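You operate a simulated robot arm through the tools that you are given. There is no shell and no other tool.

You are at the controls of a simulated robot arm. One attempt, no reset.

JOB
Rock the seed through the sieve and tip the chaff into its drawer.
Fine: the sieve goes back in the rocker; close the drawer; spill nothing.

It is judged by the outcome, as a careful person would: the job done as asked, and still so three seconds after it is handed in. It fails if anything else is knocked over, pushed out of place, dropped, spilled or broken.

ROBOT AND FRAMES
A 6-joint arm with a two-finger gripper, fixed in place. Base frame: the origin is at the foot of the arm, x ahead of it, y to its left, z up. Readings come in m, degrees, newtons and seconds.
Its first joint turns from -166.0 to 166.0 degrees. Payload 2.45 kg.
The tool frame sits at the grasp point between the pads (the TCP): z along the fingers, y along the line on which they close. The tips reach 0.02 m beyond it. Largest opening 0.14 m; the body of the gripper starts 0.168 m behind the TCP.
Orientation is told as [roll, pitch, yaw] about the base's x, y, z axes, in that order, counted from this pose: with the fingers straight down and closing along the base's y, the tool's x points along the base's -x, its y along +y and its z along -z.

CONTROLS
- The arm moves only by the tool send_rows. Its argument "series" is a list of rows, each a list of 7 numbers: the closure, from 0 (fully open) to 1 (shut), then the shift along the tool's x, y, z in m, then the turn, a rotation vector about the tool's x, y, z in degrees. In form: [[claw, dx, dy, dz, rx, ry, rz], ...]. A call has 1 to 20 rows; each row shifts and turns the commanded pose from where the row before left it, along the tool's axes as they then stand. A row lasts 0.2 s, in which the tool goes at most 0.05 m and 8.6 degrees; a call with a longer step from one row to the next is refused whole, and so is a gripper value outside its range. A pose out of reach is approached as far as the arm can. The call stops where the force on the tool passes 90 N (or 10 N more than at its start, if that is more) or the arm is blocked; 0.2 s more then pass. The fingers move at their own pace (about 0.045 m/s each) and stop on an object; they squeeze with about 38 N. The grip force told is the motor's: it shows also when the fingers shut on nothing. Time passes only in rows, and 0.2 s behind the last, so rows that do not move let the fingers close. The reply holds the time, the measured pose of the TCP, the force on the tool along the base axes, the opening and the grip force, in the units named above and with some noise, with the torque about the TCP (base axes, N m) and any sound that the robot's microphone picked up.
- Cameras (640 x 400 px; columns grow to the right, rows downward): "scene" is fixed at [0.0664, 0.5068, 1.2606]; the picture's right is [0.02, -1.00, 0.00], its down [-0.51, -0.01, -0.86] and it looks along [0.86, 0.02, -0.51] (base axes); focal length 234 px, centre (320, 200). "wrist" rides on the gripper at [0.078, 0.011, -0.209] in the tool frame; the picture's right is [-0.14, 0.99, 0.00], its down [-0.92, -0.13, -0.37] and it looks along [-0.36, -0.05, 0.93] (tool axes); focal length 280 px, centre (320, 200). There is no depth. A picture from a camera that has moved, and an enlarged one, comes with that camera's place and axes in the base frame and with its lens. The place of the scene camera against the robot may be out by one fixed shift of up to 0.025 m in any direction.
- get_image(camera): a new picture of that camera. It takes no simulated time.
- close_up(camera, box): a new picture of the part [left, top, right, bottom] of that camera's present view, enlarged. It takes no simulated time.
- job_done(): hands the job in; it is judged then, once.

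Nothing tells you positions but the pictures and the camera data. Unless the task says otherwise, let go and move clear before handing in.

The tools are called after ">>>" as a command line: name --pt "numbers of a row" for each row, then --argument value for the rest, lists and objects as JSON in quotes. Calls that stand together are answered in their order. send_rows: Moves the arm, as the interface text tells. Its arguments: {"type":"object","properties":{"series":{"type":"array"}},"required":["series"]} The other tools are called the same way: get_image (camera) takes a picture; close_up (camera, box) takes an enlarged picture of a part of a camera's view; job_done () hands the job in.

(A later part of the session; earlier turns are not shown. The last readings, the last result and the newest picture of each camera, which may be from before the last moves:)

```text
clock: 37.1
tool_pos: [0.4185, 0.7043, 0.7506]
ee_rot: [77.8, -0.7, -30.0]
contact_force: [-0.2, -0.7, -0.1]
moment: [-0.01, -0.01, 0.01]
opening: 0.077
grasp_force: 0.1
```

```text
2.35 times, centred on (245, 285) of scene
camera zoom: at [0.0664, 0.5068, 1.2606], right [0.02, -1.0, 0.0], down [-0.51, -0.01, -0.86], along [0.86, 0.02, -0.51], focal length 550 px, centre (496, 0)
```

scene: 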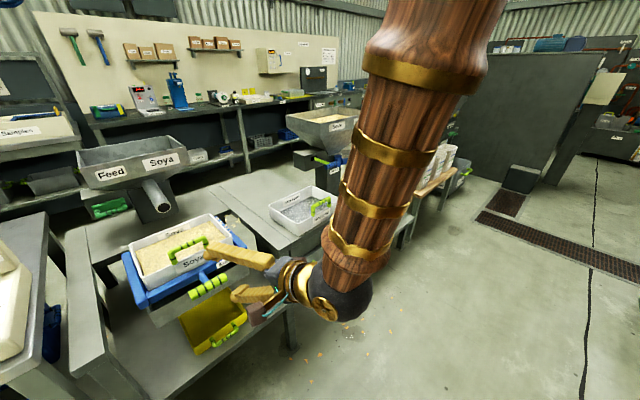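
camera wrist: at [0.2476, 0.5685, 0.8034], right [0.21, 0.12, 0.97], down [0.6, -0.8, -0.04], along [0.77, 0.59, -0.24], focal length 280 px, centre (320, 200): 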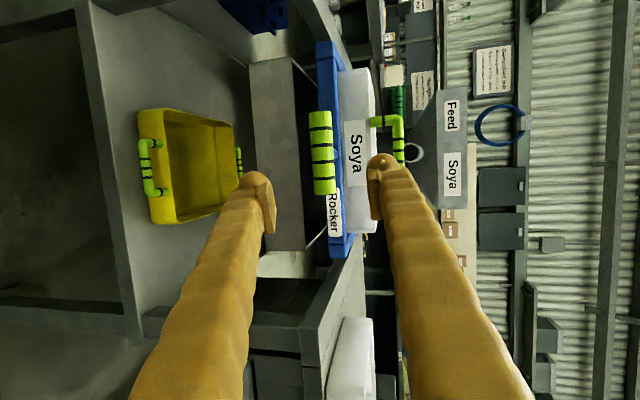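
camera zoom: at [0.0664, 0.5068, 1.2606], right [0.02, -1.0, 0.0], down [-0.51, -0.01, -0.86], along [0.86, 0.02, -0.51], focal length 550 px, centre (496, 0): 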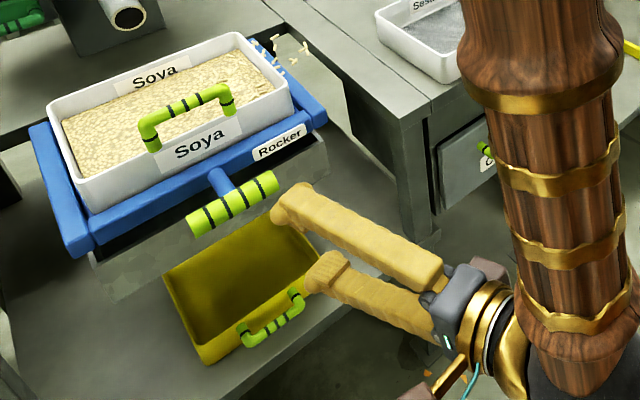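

The bar centre re-measures at (0.484, 0.826, 0.723), straight ahead 0.135 m. I'll advance over it and close gently on the bar.

>>> send_rows --pt "0.45 0.001 0.0006 0.027 0 0 0" --pt "0.45 0.001 0.0006 0.027 0 0 0" --pt "0.45 0.001 0.0006 0.027 0 0 0" --pt "0.45 0.001 0.0006 0.027 0 0 0" --pt "0.45 0 0 0.025 0 0 0" --pt "0.45 0 0 0 0 0 0"

>>> get_image --camera "wrist"

>>> close_up --camera "scene" --box '[110, 200, 310, 330]'

```text
clock: 38.5
tool_pos: [0.4795, 0.8185, 0.7258]
ee_rot: [77.8, -0.7, -30.0]
contact_force: [0.7, 0.2, 0.0]
moment: [-0.01, 0.0, 0.01]
opening: 0.077
grasp_force: 0.1
```

```text
taken
camera wrist: at [0.3104, 0.6825, 0.7796], right [0.21, 0.12, 0.97], down [0.6, -0.8, -0.04], along [0.77, 0.59, -0.24], focal length 280 px, centre (320, 200)
```

wrist: 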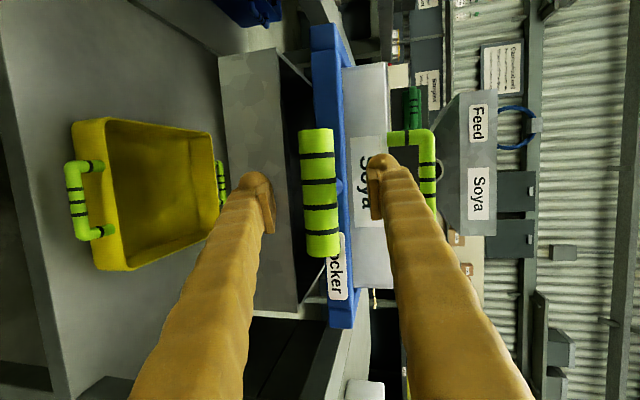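

```text
3.08 times, centred on (210, 265) of scene
camera zoom: at [0.0664, 0.5068, 1.2606], right [0.02, -1.0, 0.0], down [-0.51, -0.01, -0.86], along [0.86, 0.02, -0.51], focal length 719 px, centre (658, 0)
```

zoom: 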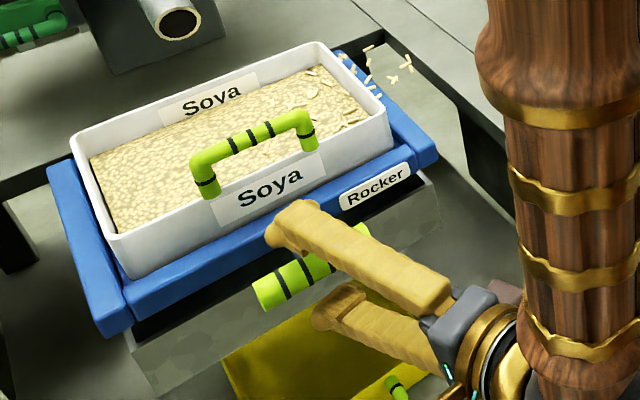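

The fingers straddle the bar with no contact. Closing on it now.

>>> send_rows --pt "1 0 0 0 0 0 0" --pt "1 0 0 0 0 0 0" --pt "1 0 0 0 0 0 0" --pt "1 0 0 0 0 0 0" --pt "1 0 0 0 0 0 0"

>>> get_image --camera "wrist"

```text
clock: 39.7
tool_pos: [0.4801, 0.8179, 0.7255]
ee_rot: [77.7, -0.7, -30.0]
contact_force: [0.2, 0.7, -2.8]
moment: [0.63, 0.82, -0.18]
opening: 0.0275
grasp_force: 43.8
```

```text
taken
camera wrist: at [0.3103, 0.6824, 0.7797], right [0.21, 0.12, 0.97], down [0.6, -0.8, -0.04], along [0.77, 0.59, -0.24], focal length 280 px, centre (320, 200)
```

wrist: 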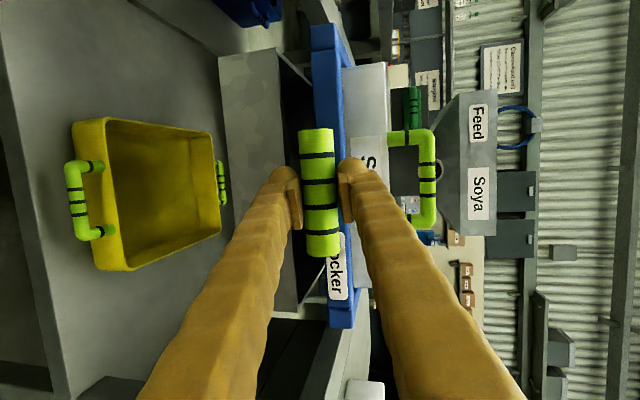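

The bar is held (opening 27.5 mm, about 44 N). I'll test gently which way the rocker moves, first with a 1 cm pull.

>>> send_rows --pt "1 0.0013 -0.001 -0.0047 0 0 0" --pt "1 0.0013 -0.001 -0.0047 0 0 0" --pt "1 0 0 0 0 0 0"

```text
clock: 40.5
tool_pos: [0.4738, 0.8115, 0.7254]
ee_rot: [77.8, -0.7, -30.0]
contact_force: [18.1, 7.8, 3.6]
moment: [0.27, 0.21, -0.07]
opening: 0.026
grasp_force: 45.5
```

>>> get_image --camera "wrist"

>>> close_up --camera "scene" --box '[110, 200, 310, 330]'

```text
taken
camera wrist: at [0.3035, 0.6755, 0.7793], right [0.21, 0.12, 0.97], down [0.6, -0.8, -0.04], along [0.77, 0.59, -0.24], focal length 280 px, centre (320, 200)
```

wrist: 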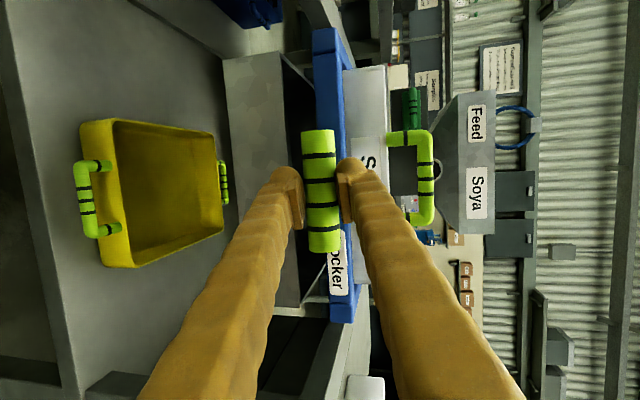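

```text
3.08 times, centred on (210, 265) of scene
camera zoom: at [0.0664, 0.5068, 1.2606], right [0.02, -1.0, 0.0], down [-0.51, -0.01, -0.86], along [0.86, 0.02, -0.51], focal length 719 px, centre (658, 0)
```

zoom: 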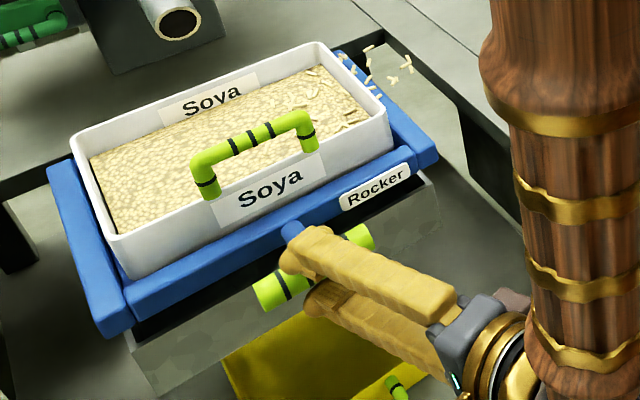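

The rocker didn't follow the pull; the pads just slid about 9 mm. I'll go back that distance and try sideways instead.

>>> send_rows --pt "1 -0.0013 0.001 0.0047 0 0 0" --pt "1 -0.0013 0.001 0.0047 0 0 0" --pt "1 0 0 0 0 0 0"

>>> send_rows --pt "1 0.0048 0.0003 0.0013 0 0 0" --pt "1 0.0048 0.0003 0.0013 0 0 0" --pt "1 0 0 0 0 0 0"

>>> close_up --camera "scene" --box '[110, 200, 310, 330]'

```text
clock: 41.3
tool_pos: [0.4802, 0.8206, 0.7259]
ee_rot: [77.8, -0.7, -29.9]
contact_force: [-23.7, -13.5, 3.2]
moment: [0.83, 0.91, -0.05]
opening: 0.0272
grasp_force: 44.4
```

```text
clock: 42.1
tool_pos: [0.4752, 0.8265, 0.726]
ee_rot: [77.9, -0.5, -30.1]
contact_force: [45.0, -8.6, 2.7]
moment: [0.82, 0.77, -0.65]
opening: 0.0275
grasp_force: 45.0
```

```text
3.08 times, centred on (210, 265) of scene
camera zoom: at [0.0664, 0.5068, 1.2606], right [0.02, -1.0, 0.0], down [-0.51, -0.01, -0.86], along [0.86, 0.02, -0.51], focal length 719 px, centre (658, 0)
```

zoom: 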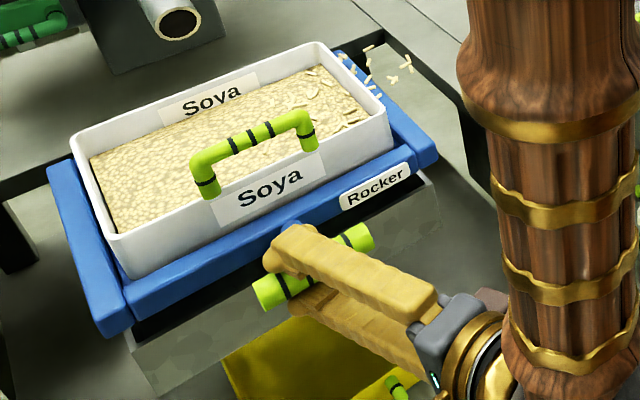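

Sideways also resists (38 N) and the frame stays put. I'll return and test vertical.

>>> send_rows --pt "1 -0.0048 -0.0003 -0.0013 0 0 0" --pt "1 -0.0035 -0.0003 -0.0011 0 0 0" --pt "1 0 0 0 0 0 0"

>>> send_rows --pt "1 0 -0.004 0.0009 0 0 0" --pt "1 0 -0.004 0.0009 0 0 0" --pt "1 0 0 0 0 0 0"

>>> close_up --camera "scene" --box '[110, 200, 310, 330]'

```text
clock: 42.9
tool_pos: [0.4757, 0.8205, 0.7238]
ee_rot: [77.7, -0.7, -29.8]
contact_force: [-26.5, 30.9, 2.9]
moment: [0.84, 0.8, 0.36]
opening: 0.0278
grasp_force: 44.9
```

```text
clock: 43.7
tool_pos: [0.4789, 0.8204, 0.7158]
ee_rot: [77.7, -0.8, -30.1]
contact_force: [-32.9, 4.9, 2.7]
moment: [0.83, 0.84, 0.18]
opening: 0.0278
grasp_force: 45.0
```

```text
3.08 times, centred on (210, 265) of scene
camera zoom: at [0.0664, 0.5068, 1.2606], right [0.02, -1.0, 0.0], down [-0.51, -0.01, -0.86], along [0.86, 0.02, -0.51], focal length 719 px, centre (658, 0)
```

zoom: 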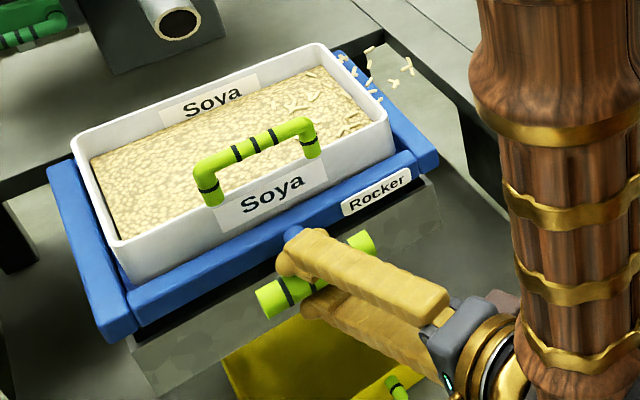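

Vertical is free (under 3 N) and the frame tipped with it, so the rocker pivots front-to-back. I'll relieve the sideways strain and explore the stroke downward in small steps.

>>> send_rows --pt "1 0.003 0 0.001 0 0 0" --pt "1 0 -0.005 0.0011 0 0 0" --pt "1 0 -0.005 0.0011 0 0 0" --pt "1 0 0 0 0 0 0"

>>> close_up --camera "scene" --box '[110, 200, 310, 330]'

```text
clock: 44.7
tool_pos: [0.4797, 0.8199, 0.7058]
ee_rot: [77.8, -0.6, -30.1]
contact_force: [18.4, -32.5, 4.9]
moment: [0.8, 0.75, -0.51]
opening: 0.0275
grasp_force: 45.2
```

```text
3.08 times, centred on (210, 265) of scene
camera zoom: at [0.0664, 0.5068, 1.2606], right [0.02, -1.0, 0.0], down [-0.51, -0.01, -0.86], along [0.86, 0.02, -0.51], focal length 719 px, centre (658, 0)
```

zoom: 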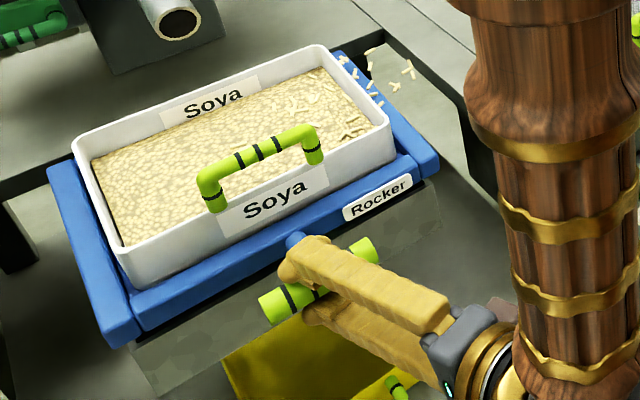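

The front of the sieve dips gently as the handle lowers. I'll now rock up and down about ±2 cm at a moderate pace and watch the seed level and forces.

>>> send_rows --pt "1 -0.0015 0.0098 -0.0024 0 0 0" --pt "1 0 0.0098 -0.0021 0 0 0" --pt "1 0 0.0098 -0.0021 0 0 0" --pt "1 0 0.0098 -0.0021 0 0 0" --pt "1 0 -0.0098 0.0021 0 0 0" --pt "1 0 -0.0098 0.0021 0 0 0" --pt "1 0 -0.0098 0.0021 0 0 0" --pt "1 0 -0.0098 0.0021 0 0 0"

>>> close_up --camera "scene" --box '[110, 200, 310, 330]'

```text
clock: 45.6
tool_pos: [0.4753, 0.8199, 0.726]
ee_rot: [76.8, -0.8, -29.9]
contact_force: [14.7, 25.4, -29.3]
moment: [0.65, 0.89, -0.11]
opening: 0.0278
grasp_force: 45.0
stopped in row 4: the force on the tool passed its limit at 100 N (the readings are from after the stop); the commanded pose is now the measured one
```

```text
3.08 times, centred on (210, 265) of scene
camera zoom: at [0.0664, 0.5068, 1.2606], right [0.02, -1.0, 0.0], down [-0.51, -0.01, -0.86], along [0.86, 0.02, -0.51], focal length 719 px, centre (658, 0)
```

zoom: 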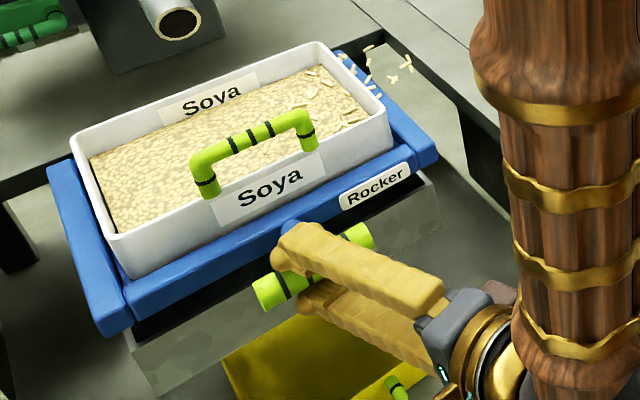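

The level position is the upper stop, so the stroke is only downward from there. I'll ease off and rock between level and lower, checking for the bottom stop gently.

>>> send_rows --pt "1 0 -0.005 0.0011 0 0 0" --pt "1 0 -0.0069 0.0015 0 0 0" --pt "1 0 -0.0069 0.0015 0 0 0" --pt "1 0 -0.0069 0.0015 0 0 0" --pt "1 0 -0.0039 0.0008 0 0 0" --pt "1 0 0 0 0 0 0"

>>> close_up --camera "scene" --box '[110, 200, 310, 330]'

```text
clock: 47.0
tool_pos: [0.4748, 0.8195, 0.6983]
ee_rot: [77.1, -0.7, -30.0]
contact_force: [-6.6, 6.7, 5.2]
moment: [0.91, 0.74, 0.04]
opening: 0.0281
grasp_force: 44.4
heard: click
```

```text
3.08 times, centred on (210, 265) of scene
camera zoom: at [0.0664, 0.5068, 1.2606], right [0.02, -1.0, 0.0], down [-0.51, -0.01, -0.86], along [0.86, 0.02, -0.51], focal length 719 px, centre (658, 0)
```

zoom: 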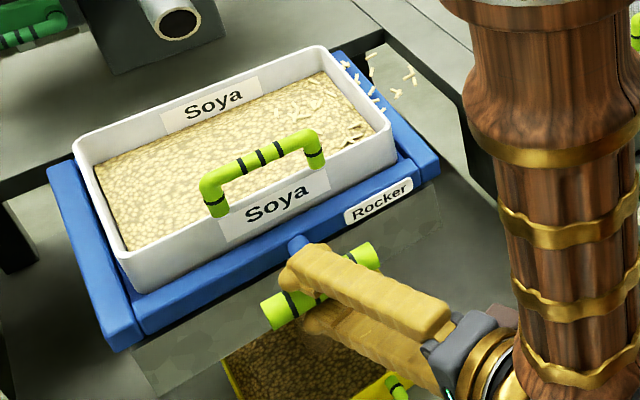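

A click sounded at the bottom and seed is now dropping into the yellow pan. I'll continue the strokes between about 0.722 and 0.697.

>>> send_rows --pt "1 0 0.0078 -0.0017 0 0 0" --pt "1 0 0.0078 -0.0017 0 0 0" --pt "1 0 0.0078 -0.0017 0 0 0" --pt "1 0 0 0 0 0 0" --pt "1 0 -0.0078 0.0017 0 0 0" --pt "1 0 -0.0078 0.0017 0 0 0" --pt "1 0 -0.0078 0.0017 0 0 0" --pt "1 0 0 0 0 0 0"

>>> close_up --camera "scene" --box '[110, 200, 310, 360]'

```text
clock: 48.8
tool_pos: [0.4778, 0.8205, 0.6995]
ee_rot: [77.1, -0.8, -29.9]
contact_force: [4.7, 30.5, 8.8]
moment: [0.99, 0.7, 0.11]
opening: 0.0276
grasp_force: 44.4
```

```text
2.50 times, centred on (210, 280) of scene
camera zoom: at [0.0664, 0.5068, 1.2606], right [0.02, -1.0, 0.0], down [-0.51, -0.01, -0.86], along [0.86, 0.02, -0.51], focal length 584 px, centre (595, 0)
```

zoom: 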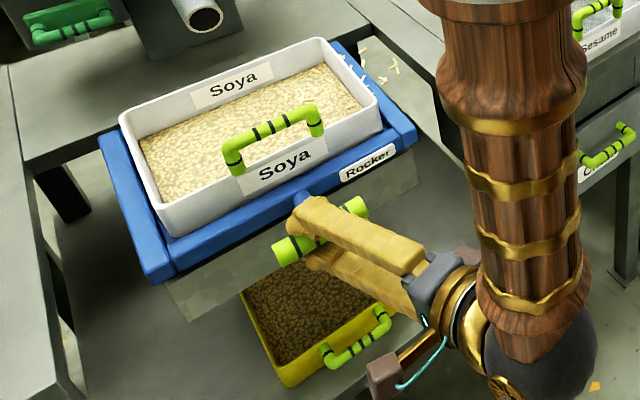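

No click on that stroke, perhaps it stopped just short. I'll go a few millimetres lower.

>>> send_rows --pt "1 0 -0.0029 0.0006 0 0 0" --pt "1 0 -0.0029 0.0006 0 0 0" --pt "1 0 0 0 0 0 0"

```text
clock: 49.6
tool_pos: [0.4767, 0.818, 0.6915]
ee_rot: [76.9, -0.7, -29.9]
contact_force: [21.0, 27.4, 10.4]
moment: [0.86, 0.71, -0.18]
opening: 0.0279
grasp_force: 45.3
heard: click
```

Another click near 0.692. I'll make full strokes from about 0.722 to 0.691, letting the hand follow the arc, and keep watching seed and pan.

>>> send_rows --pt "1 0.0002 0.0072 -0.0016 0 0 0" --pt "1 0.0002 0.0072 -0.0016 0 0 0" --pt "1 0.0002 0.0072 -0.0016 0 0 0" --pt "1 0.0002 0.0072 -0.0016 0 0 0" --pt "1 0 0 0 0 0 0" --pt "1 -0.0002 -0.0072 0.0023 0 0 0" --pt "1 -0.0002 -0.0072 0.0023 0 0 0" --pt "1 -0.0002 -0.0072 0.0023 0 0 0" --pt "1 -0.0002 -0.0072 0.0023 0 0 0" --pt "1 0 0 0 0 0 0"

>>> close_up --camera "scene" --box '[110, 200, 310, 360]'

```text
clock: 51.8
tool_pos: [0.4769, 0.822, 0.6928]
ee_rot: [77.0, -0.7, -29.9]
contact_force: [13.2, 2.9, 8.6]
moment: [0.87, 0.7, -0.28]
opening: 0.028
grasp_force: 44.9
heard: click
```

```text
2.50 times, centred on (210, 280) of scene
camera zoom: at [0.0664, 0.5068, 1.2606], right [0.02, -1.0, 0.0], down [-0.51, -0.01, -0.86], along [0.86, 0.02, -0.51], focal length 584 px, centre (595, 0)
```

zoom: 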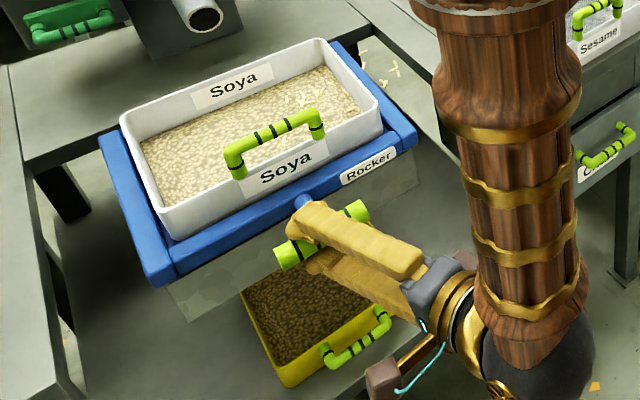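

One click per full stroke, and the sieve level is falling while the pan fills. Continuing with two strokes per call.

>>> send_rows --pt "1 0.0002 0.0072 -0.0023 0 0 0" --pt "1 0.0002 0.0072 -0.0023 0 0 0" --pt "1 0.0002 0.0072 -0.0023 0 0 0" --pt "1 0.0002 0.0072 -0.0023 0 0 0" --pt "1 0 0 0 0 0 0" --pt "1 -0.0002 -0.0072 0.0023 0 0 0" --pt "1 -0.0002 -0.0072 0.0023 0 0 0" --pt "1 -0.0002 -0.0072 0.0023 0 0 0" --pt "1 -0.0002 -0.0072 0.0023 0 0 0" --pt "1 0 0 0 0 0 0" --pt "1 0.0002 0.0072 -0.0023 0 0 0" --pt "1 0.0002 0.0072 -0.0023 0 0 0" --pt "1 0.0002 0.0072 -0.0023 0 0 0" --pt "1 0.0002 0.0072 -0.0023 0 0 0" --pt "1 0 0 0 0 0 0" --pt "1 -0.0002 -0.0072 0.0023 0 0 0" --pt "1 -0.0002 -0.0072 0.0023 0 0 0" --pt "1 -0.0002 -0.0072 0.0023 0 0 0" --pt "1 -0.0002 -0.0072 0.0023 0 0 0" --pt "1 0 0 0 0 0 0"

>>> close_up --camera "scene" --box '[110, 200, 310, 360]'

```text
clock: 56.0
tool_pos: [0.4773, 0.8212, 0.6925]
ee_rot: [76.9, -0.7, -30.0]
contact_force: [12.4, -4.4, 7.3]
moment: [0.84, 0.75, -0.29]
opening: 0.0279
grasp_force: 45.1
heard: click, click
```

```text
2.50 times, centred on (210, 280) of scene
camera zoom: at [0.0664, 0.5068, 1.2606], right [0.02, -1.0, 0.0], down [-0.51, -0.01, -0.86], along [0.86, 0.02, -0.51], focal length 584 px, centre (595, 0)
```

zoom: 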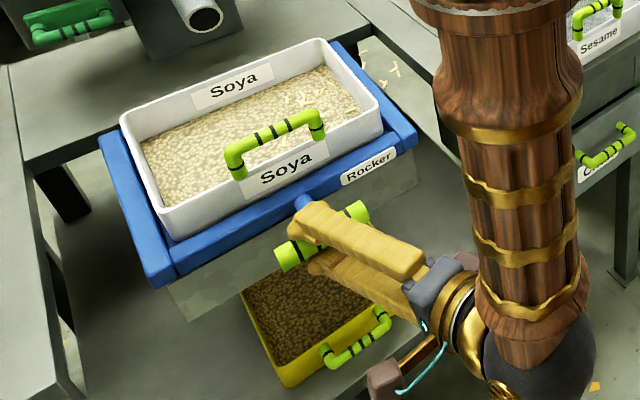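

Two more clicks. I'll compare the sieve and pan levels closely to see whether seed is still going through.

>>> close_up --camera "scene" --box '[145, 205, 235, 275]'

>>> close_up --camera "scene" --box '[180, 280, 250, 360]'

>>> get_image --camera "wrist"

```text
5.71 times, centred on (190, 240) of scene
camera zoom: at [0.0664, 0.5068, 1.2606], right [0.02, -1.0, 0.0], down [-0.51, -0.01, -0.86], along [0.86, 0.02, -0.51], focal length 1335 px, centre (1063, -29)
```

zoom: 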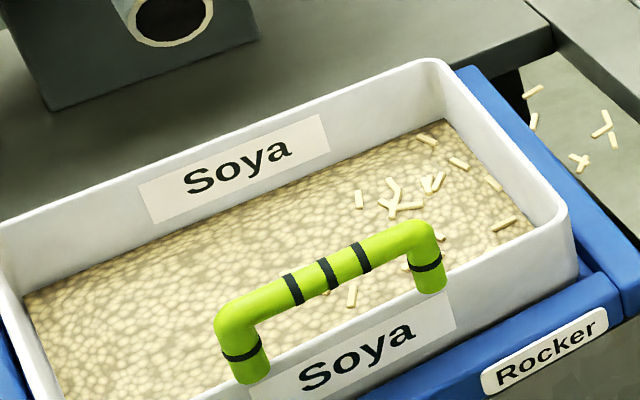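

```text
5.00 times, centred on (215, 320) of scene
camera zoom: at [0.0664, 0.5068, 1.2606], right [0.02, -1.0, 0.0], down [-0.51, -0.01, -0.86], along [0.86, 0.02, -0.51], focal length 1168 px, centre (845, -400)
```

zoom: 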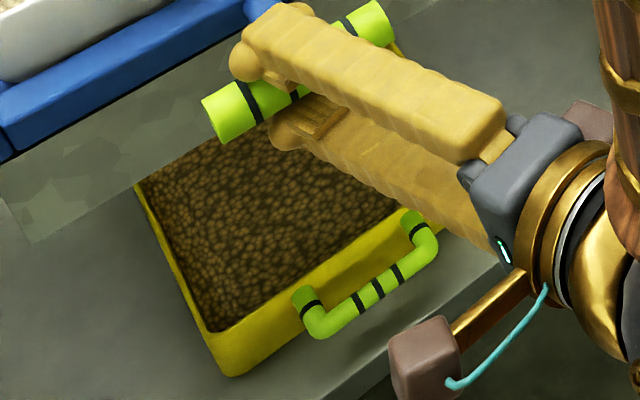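

```text
taken
camera wrist: at [0.3069, 0.6863, 0.7484], right [0.22, 0.13, 0.97], down [0.6, -0.8, -0.03], along [0.77, 0.59, -0.26], focal length 280 px, centre (320, 200)
```

wrist: 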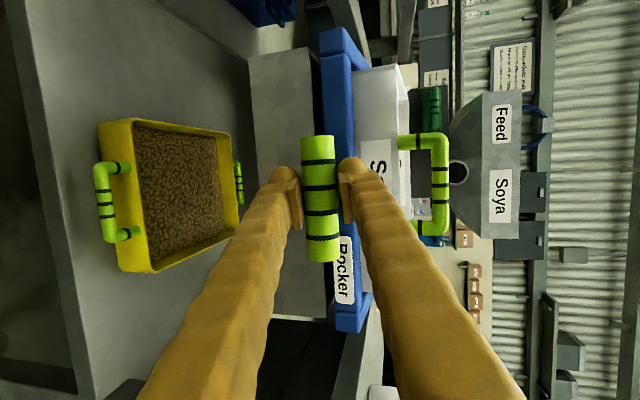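

Seed is passing and the chaff sticks stay on top, with nothing spilled so far. Two more strokes.

>>> send_rows --pt "1 0.0002 0.0072 -0.0023 0 0 0" --pt "1 0.0002 0.0072 -0.0023 0 0 0" --pt "1 0.0002 0.0072 -0.0023 0 0 0" --pt "1 0.0002 0.0072 -0.0023 0 0 0" --pt "1 0 0 0 0 0 0" --pt "1 -0.0002 -0.0072 0.0023 0 0 0" --pt "1 -0.0002 -0.0072 0.0023 0 0 0" --pt "1 -0.0002 -0.0072 0.0023 0 0 0" --pt "1 -0.0002 -0.0072 0.0023 0 0 0" --pt "1 0 0 0 0 0 0" --pt "1 0.0002 0.0072 -0.0023 0 0 0" --pt "1 0.0002 0.0072 -0.0023 0 0 0" --pt "1 0.0002 0.0072 -0.0023 0 0 0" --pt "1 0.0002 0.0072 -0.0023 0 0 0" --pt "1 0 0 0 0 0 0" --pt "1 -0.0002 -0.0072 0.0023 0 0 0" --pt "1 -0.0002 -0.0072 0.0023 0 0 0" --pt "1 -0.0002 -0.0072 0.0023 0 0 0" --pt "1 -0.0002 -0.0072 0.0023 0 0 0" --pt "1 0 0 0 0 0 0"

>>> close_up --camera "scene" --box '[145, 205, 235, 275]'

>>> close_up --camera "wrist" --box '[70, 90, 270, 290]'

```text
clock: 60.2
tool_pos: [0.4753, 0.8215, 0.6904]
ee_rot: [76.9, -0.7, -29.8]
contact_force: [-19.3, 5.6, 6.0]
moment: [0.88, 0.82, 0.13]
opening: 0.0277
grasp_force: 44.8
heard: click, click
```

```text
5.71 times, centred on (190, 240) of scene
camera zoom: at [0.0664, 0.5068, 1.2606], right [0.02, -1.0, 0.0], down [-0.51, -0.01, -0.86], along [0.86, 0.02, -0.51], focal length 1335 px, centre (1063, -29)
```

zoom: 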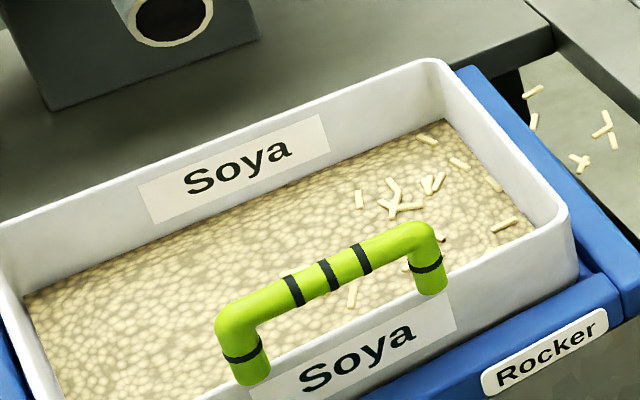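

```text
2.00 times, centred on (170, 190) of wrist
camera zoom: at [0.3071, 0.6859, 0.7474], right [0.22, 0.13, 0.97], down [0.61, -0.79, -0.03], along [0.76, 0.59, -0.26], focal length 561 px, centre (620, 220)
```

zoom: 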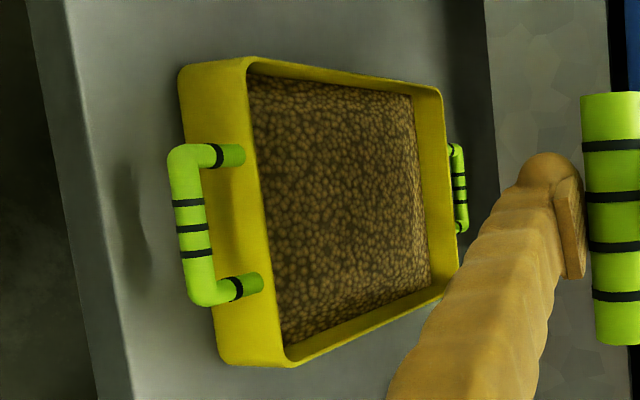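

The sieve level looks about the same as two strokes ago, so I need a careful comparison. I'll do two more full strokes ending level and look again.

>>> send_rows --pt "1 0.0002 0.0076 -0.0022 0 0 0" --pt "1 0.0002 0.0076 -0.0022 0 0 0" --pt "1 0.0002 0.0076 -0.0022 0 0 0" --pt "1 0.0002 0.0076 -0.0022 0 0 0" --pt "1 0 0 0 0 0 0" --pt "1 -0.0002 -0.0076 0.0024 0 0 0" --pt "1 -0.0002 -0.0076 0.0024 0 0 0" --pt "1 -0.0002 -0.0076 0.0024 0 0 0" --pt "1 -0.0002 -0.0076 0.0024 0 0 0" --pt "1 0 0 0 0 0 0" --pt "1 0.0002 0.0076 -0.0024 0 0 0" --pt "1 0.0002 0.0076 -0.0024 0 0 0" --pt "1 0.0002 0.0076 -0.0024 0 0 0" --pt "1 0.0002 0.0076 -0.0024 0 0 0" --pt "1 0 0 0 0 0 0"

>>> close_up --camera "scene" --box '[110, 205, 240, 290]'

>>> close_up --camera "wrist" --box '[70, 90, 270, 290]'

```text
clock: 63.4
tool_pos: [0.4763, 0.8205, 0.7233]
ee_rot: [77.0, -0.8, -29.9]
contact_force: [14.4, 29.4, 4.0]
moment: [0.87, 0.72, -0.07]
opening: 0.0277
grasp_force: 45.3
heard: click
```

```text
4.71 times, centred on (175, 248) of scene
camera zoom: at [0.0664, 0.5068, 1.2606], right [0.02, -1.0, 0.0], down [-0.51, -0.01, -0.86], along [0.86, 0.02, -0.51], focal length 1099 px, centre (1002, -24)
```

zoom: 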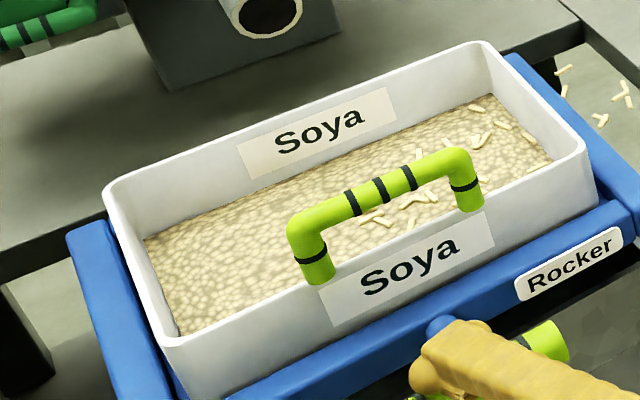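

```text
2.00 times, centred on (170, 190) of wrist
camera zoom: at [0.3067, 0.6852, 0.7796], right [0.22, 0.13, 0.97], down [0.61, -0.8, -0.03], along [0.76, 0.59, -0.25], focal length 561 px, centre (620, 220)
```

zoom: 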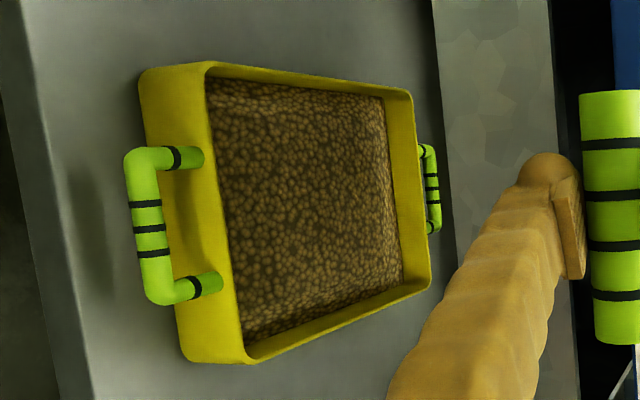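

At level the seed surface is clearly well below where it began, so it is working. I'll carry on with full strokes and keep an eye on the pan's fill.

>>> send_rows --pt "1 -0.0002 -0.0076 0.0024 0 0 0" --pt "1 -0.0002 -0.0076 0.0024 0 0 0" --pt "1 -0.0002 -0.0076 0.0024 0 0 0" --pt "1 -0.0002 -0.0076 0.0024 0 0 0" --pt "1 0 0 0 0 0 0" --pt "1 0.0002 0.0076 -0.0024 0 0 0" --pt "1 0.0002 0.0076 -0.0024 0 0 0" --pt "1 0.0002 0.0076 -0.0024 0 0 0" --pt "1 0.0002 0.0076 -0.0024 0 0 0" --pt "1 0 0 0 0 0 0" --pt "1 -0.0002 -0.0076 0.0024 0 0 0" --pt "1 -0.0002 -0.0076 0.0024 0 0 0" --pt "1 -0.0002 -0.0076 0.0024 0 0 0" --pt "1 -0.0002 -0.0076 0.0024 0 0 0" --pt "1 0 0 0 0 0 0" --pt "1 0.0002 0.0076 -0.0024 0 0 0" --pt "1 0.0002 0.0076 -0.0024 0 0 0" --pt "1 0.0002 0.0076 -0.0024 0 0 0" --pt "1 0.0002 0.0076 -0.0024 0 0 0" --pt "1 0 0 0 0 0 0"

>>> close_up --camera "scene" --box '[110, 205, 240, 290]'

>>> close_up --camera "wrist" --box '[70, 90, 270, 290]'

```text
clock: 67.6
tool_pos: [0.4764, 0.8203, 0.7239]
ee_rot: [77.0, -0.7, -30.0]
contact_force: [28.0, 0.9, 4.1]
moment: [0.82, 0.72, -0.39]
opening: 0.0277
grasp_force: 45.1
heard: click, click
```

```text
4.71 times, centred on (175, 248) of scene
camera zoom: at [0.0664, 0.5068, 1.2606], right [0.02, -1.0, 0.0], down [-0.51, -0.01, -0.86], along [0.86, 0.02, -0.51], focal length 1099 px, centre (1002, -24)
```

zoom: 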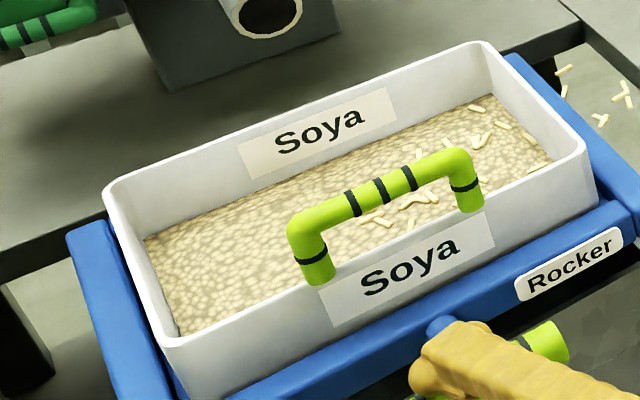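

```text
2.00 times, centred on (170, 190) of wrist
camera zoom: at [0.3061, 0.6854, 0.7792], right [0.22, 0.13, 0.97], down [0.6, -0.8, -0.03], along [0.77, 0.59, -0.25], focal length 561 px, centre (620, 220)
```

zoom: 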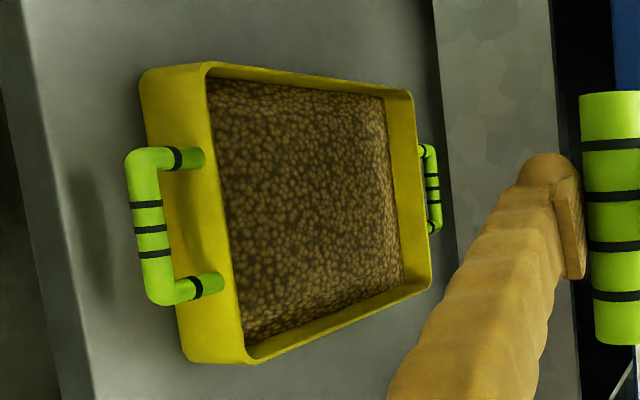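

The level hasn't changed over the last strokes, so the sifting may be complete: brown seed in the pan, pale husk and sticks left on the mesh. I'll zoom in to judge what remains.

>>> close_up --camera "scene" --box '[165, 220, 225, 258]'

>>> close_up --camera "scene" --box '[180, 285, 230, 340]'

>>> close_up --camera "scene" --box '[295, 95, 365, 140]'

>>> close_up --camera "wrist" --box '[110, 110, 210, 210]'

```text
10.53 times, centred on (195, 239) of scene
camera zoom: at [0.0664, 0.5068, 1.2606], right [0.02, -1.0, 0.0], down [-0.51, -0.01, -0.86], along [0.86, 0.02, -0.51], focal length 2459 px, centre (1636, -210)
```

zoom: 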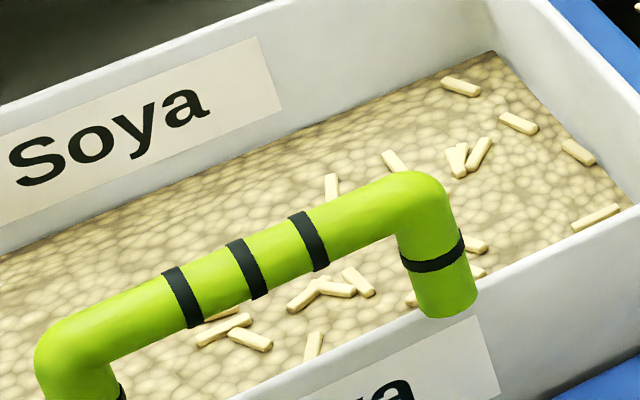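

```text
7.27 times, centred on (205, 312) of scene
camera zoom: at [0.0664, 0.5068, 1.2606], right [0.02, -1.0, 0.0], down [-0.51, -0.01, -0.86], along [0.86, 0.02, -0.51], focal length 1699 px, centre (1156, -618)
```

zoom: 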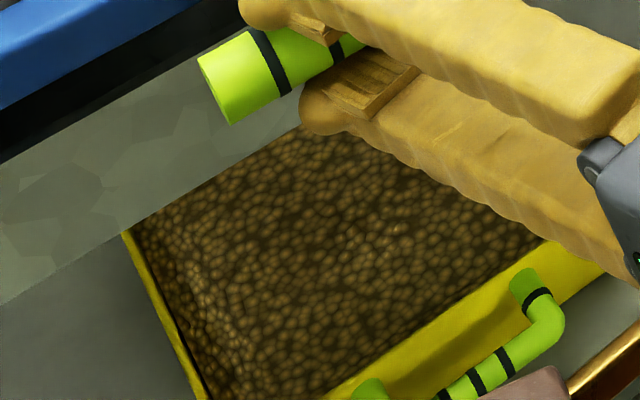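

```text
8.89 times, centred on (330, 118) of scene
camera zoom: at [0.0664, 0.5068, 1.2606], right [0.02, -1.0, 0.0], down [-0.51, -0.01, -0.86], along [0.86, 0.02, -0.51], focal length 2076 px, centre (231, 933)
```

zoom: 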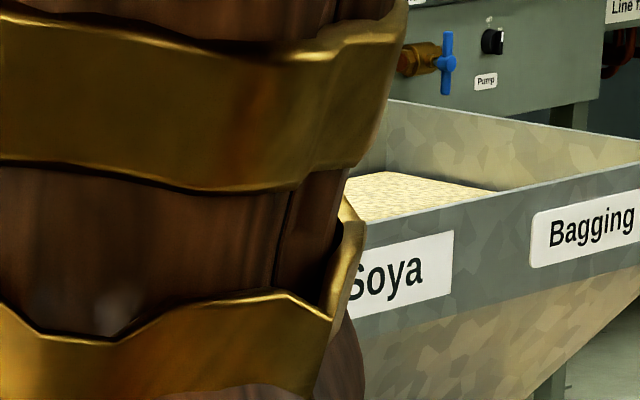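

```text
4.00 times, centred on (160, 160) of wrist
camera zoom: at [0.3061, 0.6854, 0.7792], right [0.22, 0.13, 0.97], down [0.6, -0.8, -0.03], along [0.77, 0.59, -0.25], focal length 1122 px, centre (960, 360)
```

zoom: 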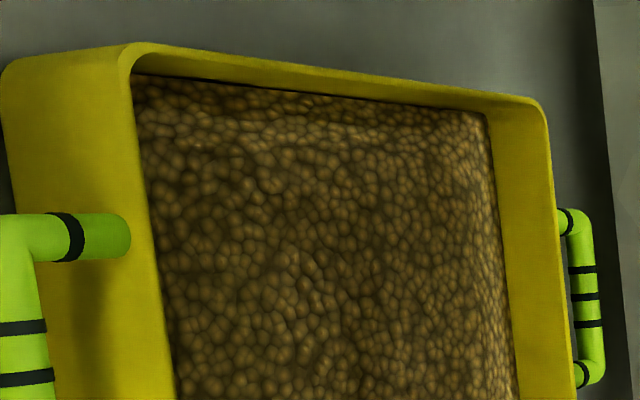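

I'll test one deeper stroke, slowly, to see whether it moves more seed or meets a stop.

>>> send_rows --pt "1 -0.0002 -0.0076 0.0024 0 0 0" --pt "1 -0.0002 -0.0076 0.0024 0 0 0" --pt "1 -0.0002 -0.0076 0.0024 0 0 0" --pt "1 -0.0002 -0.0076 0.0024 0 0 0" --pt "1 -0.0002 -0.0048 0.002 0 0 0" --pt "1 -0.0002 -0.0048 0.002 0 0 0" --pt "1 0 0 0 0 0 0"

>>> close_up --camera "scene" --box '[110, 205, 240, 290]'

>>> get_image --camera "wrist"

```text
clock: 69.2
tool_pos: [0.4793, 0.8257, 0.6868]
ee_rot: [77.7, -0.7, -29.9]
contact_force: [-8.1, -2.5, 88.8]
moment: [1.55, 0.37, 0.04]
opening: 0.0274
grasp_force: 44.4
heard: click
```

```text
4.71 times, centred on (175, 248) of scene
camera zoom: at [0.0664, 0.5068, 1.2606], right [0.02, -1.0, 0.0], down [-0.51, -0.01, -0.86], along [0.86, 0.02, -0.51], focal length 1099 px, centre (1002, -24)
```

zoom: 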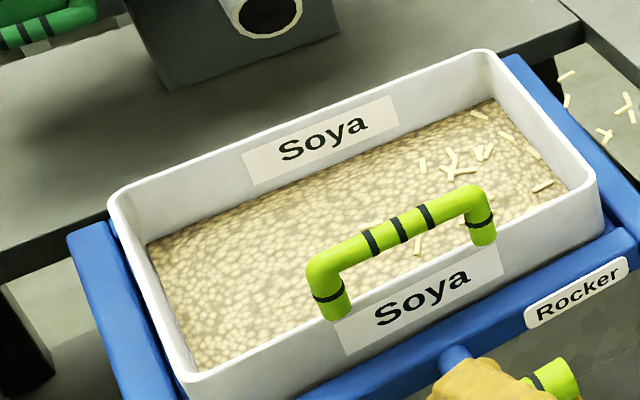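

```text
taken
camera wrist: at [0.3096, 0.6894, 0.7408], right [0.22, 0.12, 0.97], down [0.61, -0.79, -0.03], along [0.77, 0.6, -0.25], focal length 280 px, centre (320, 200)
```

wrist: 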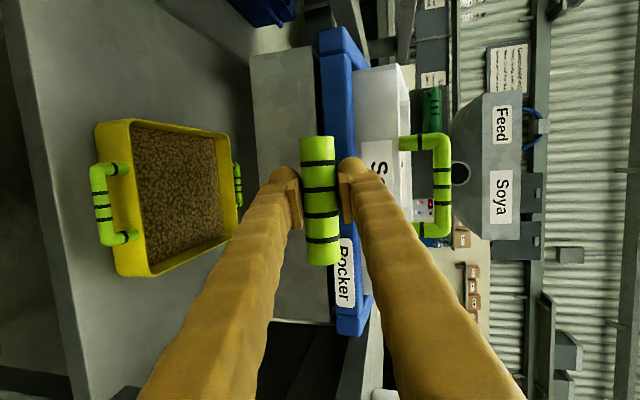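

The bottom stop is at about 0.689, so my strokes already cover the full range. I'll return to level, and compare with the empty Sesame sieve to judge how deep the mesh lies below the rim.

>>> send_rows --pt "1 0.0002 0.0048 -0.002 0 0 0" --pt "1 0.0002 0.0048 -0.002 0 0 0" --pt "1 0.0002 0.0076 -0.0024 0 0 0" --pt "1 0.0002 0.0076 -0.0024 0 0 0" --pt "1 0.0002 0.0076 -0.0024 0 0 0" --pt "1 0.0002 0.0072 -0.0024 0 0 0" --pt "1 0 0 0 0 0 0"

>>> close_up --camera "scene" --box '[260, 175, 350, 240]'

>>> close_up --camera "scene" --box '[110, 205, 240, 290]'

```text
clock: 70.8
tool_pos: [0.4756, 0.8194, 0.7207]
ee_rot: [76.9, -0.7, -29.9]
contact_force: [6.4, -22.5, 3.5]
moment: [0.69, 0.82, -0.41]
opening: 0.028
grasp_force: 44.6
```

```text
6.15 times, centred on (305, 208) of scene
camera zoom: at [0.0664, 0.5068, 1.2606], right [0.02, -1.0, 0.0], down [-0.51, -0.01, -0.86], along [0.86, 0.02, -0.51], focal length 1437 px, centre (412, 154)
```

zoom: 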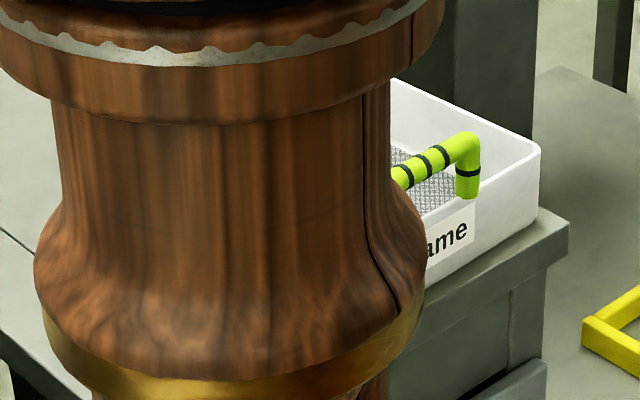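

```text
4.71 times, centred on (175, 248) of scene
camera zoom: at [0.0664, 0.5068, 1.2606], right [0.02, -1.0, 0.0], down [-0.51, -0.01, -0.86], along [0.86, 0.02, -0.51], focal length 1099 px, centre (1002, -24)
```

zoom: 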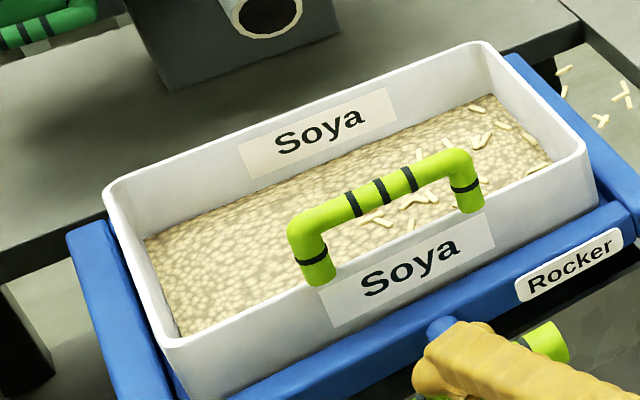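

The surface now sits about 30 mm below the rim versus 16 mm at the start, with the mesh around 49 mm, and it has been constant for eight strokes, so I take the rest to be chaff. The rocker pushes itself up to level, so I'll bring it there and let go of the handle.

>>> send_rows --pt "1 0 0.002 -0.0004 0 0 0" --pt "0.8 0 0 0 0 0 0" --pt "0.6 0 0 0 0 0 0" --pt "0.45 0 0 0 0 0 0" --pt "0.45 0 0 0 0 0 0"

>>> close_up --camera "scene" --box '[110, 205, 310, 330]'

```text
clock: 72.0
tool_pos: [0.475, 0.8205, 0.7249]
ee_rot: [77.0, -0.7, -29.9]
contact_force: [0.0, 0.3, 0.3]
moment: [-0.01, -0.02, -0.02]
opening: 0.077
grasp_force: 0.1
```

```text
3.20 times, centred on (210, 268) of scene
camera zoom: at [0.0664, 0.5068, 1.2606], right [0.02, -1.0, 0.0], down [-0.51, -0.01, -0.86], along [0.86, 0.02, -0.51], focal length 748 px, centre (672, -16)
```

zoom: 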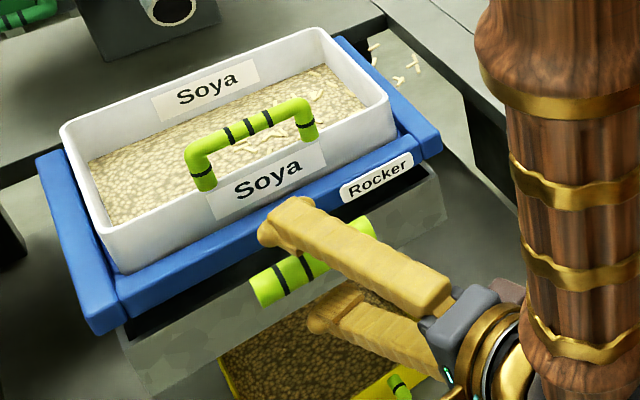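

The handle is free and the rocker sits level. Next I'll open the Chaff drawer before lifting the sieve, so I'm backing straight out from the T-handle first.

>>> send_rows --pt "0.45 0 0 -0.02 0 0 0" --pt "0.45 0 0 -0.04 0 0 0" --pt "0.45 0 0 -0.04 0 0 0" --pt "0.45 0 0 -0.04 0 0 0"

>>> get_image --camera "wrist"

>>> close_up --camera "wrist" --box '[100, 80, 300, 280]'

```text
clock: 73.0
tool_pos: [0.4048, 0.7034, 0.757]
ee_rot: [77.0, -0.7, -29.8]
contact_force: [0.4, -0.4, 0.8]
moment: [-0.04, 0.0, -0.02]
opening: 0.077
grasp_force: 0.1
```

```text
taken
camera wrist: at [0.2363, 0.568, 0.8131], right [0.22, 0.13, 0.97], down [0.61, -0.8, -0.03], along [0.76, 0.59, -0.26], focal length 280 px, centre (320, 200)
```

wrist: 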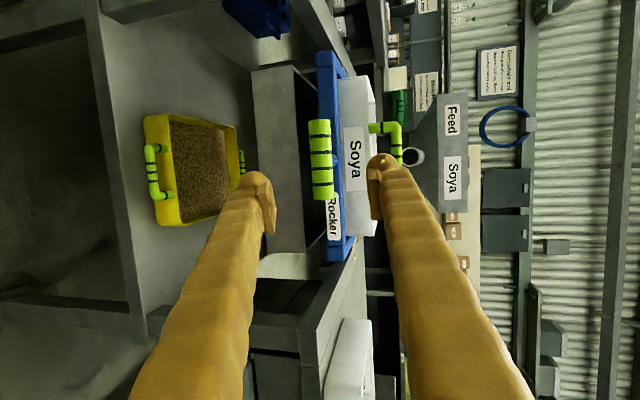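

```text
2.00 times, centred on (200, 180) of wrist
camera zoom: at [0.2363, 0.568, 0.8131], right [0.22, 0.13, 0.97], down [0.61, -0.8, -0.03], along [0.76, 0.59, -0.26], focal length 561 px, centre (560, 240)
```

zoom: 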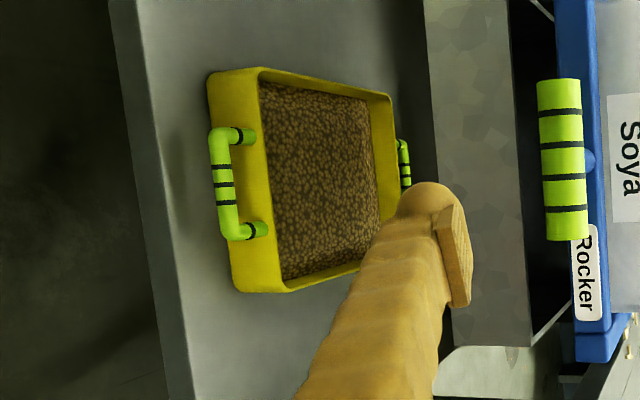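

No grains on the shelf around the pan. I'll swing the arm in its own plane toward the drawer side, staying inside the cabinet fronts.

>>> send_rows --pt "0.45 -0.0487 -0.0003 -0.0014 0 -3.35 0.774" --pt "0.45 -0.0487 -0.0003 -0.0014 0 -3.35 0.774" --pt "0.45 -0.0487 -0.0003 -0.0014 0 -3.35 0.774" --pt "0.45 -0.0487 -0.0003 -0.0014 0 -3.35 0.774" --pt "0.45 -0.0487 -0.0003 -0.0014 0 -3.35 0.774" --pt "0.45 -0.0487 -0.0003 -0.0014 0 -3.35 0.774" --pt "0.45 -0.0487 -0.0003 -0.0014 0 -3.35 0.774" --pt "0.45 -0.0487 -0.0003 -0.0014 0 -3.35 0.774"

>>> get_image --camera "wrist"

>>> get_image --camera "scene"

```text
clock: 74.8
tool_pos: [0.6874, 0.4393, 0.7607]
ee_rot: [77.3, -0.6, -57.3]
contact_force: [0.2, 0.8, 0.2]
moment: [-0.02, -0.02, 0.03]
opening: 0.0768
grasp_force: 0.1
```

```text
taken
camera wrist: at [0.4744, 0.3954, 0.8168], right [0.25, 0.01, 0.97], down [0.17, -0.98, -0.03], along [0.95, 0.17, -0.25], focal length 280 px, centre (320, 200)
```

wrist: 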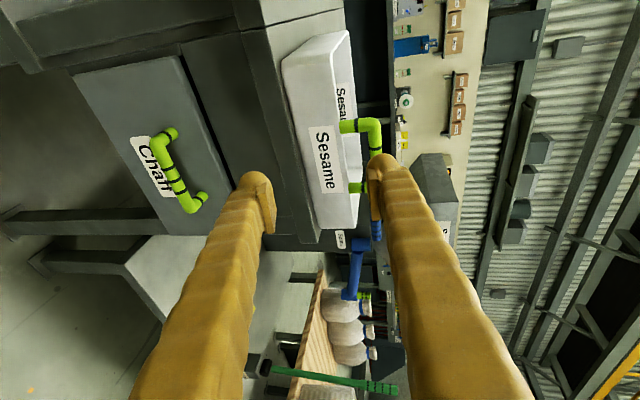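

```text
taken
```

scene: 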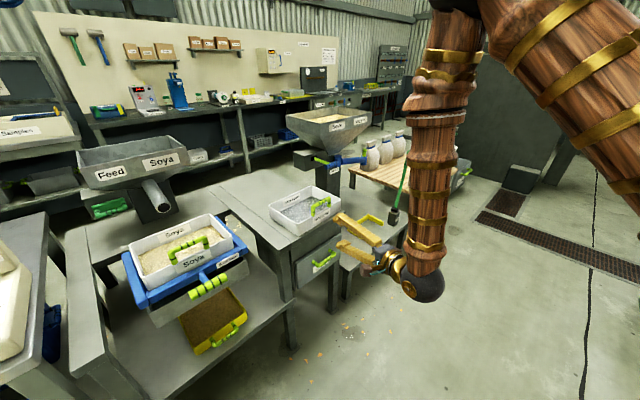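

Clear views of both the sieve and the drawer front now. I'll zoom into each.

>>> close_up --camera "scene" --box '[110, 200, 260, 360]'

>>> close_up --camera "scene" --box '[135, 210, 235, 280]'

>>> close_up --camera "wrist" --box '[60, 30, 320, 250]'

```text
2.50 times, centred on (185, 280) of scene
camera zoom: at [0.0664, 0.5068, 1.2606], right [0.02, -1.0, 0.0], down [-0.51, -0.01, -0.86], along [0.86, 0.02, -0.51], focal length 584 px, centre (658, 0)
```

zoom: 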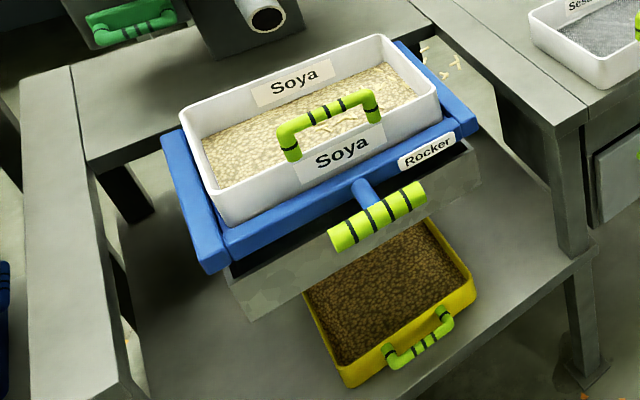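

```text
5.71 times, centred on (185, 245) of scene
camera zoom: at [0.0664, 0.5068, 1.2606], right [0.02, -1.0, 0.0], down [-0.51, -0.01, -0.86], along [0.86, 0.02, -0.51], focal length 1335 px, centre (1091, -57)
```

zoom: 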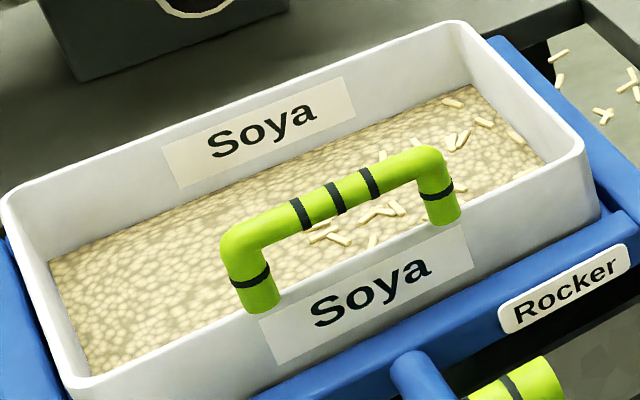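

```text
1.82 times, centred on (190, 140) of wrist
camera zoom: at [0.4744, 0.3954, 0.8168], right [0.25, 0.01, 0.97], down [0.17, -0.98, -0.03], along [0.95, 0.17, -0.25], focal length 510 px, centre (556, 309)
```

zoom: 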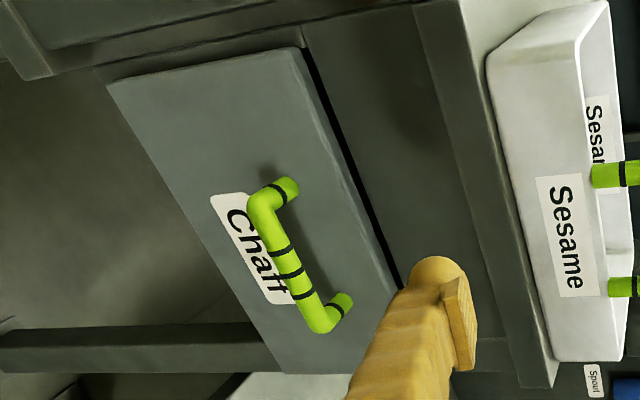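

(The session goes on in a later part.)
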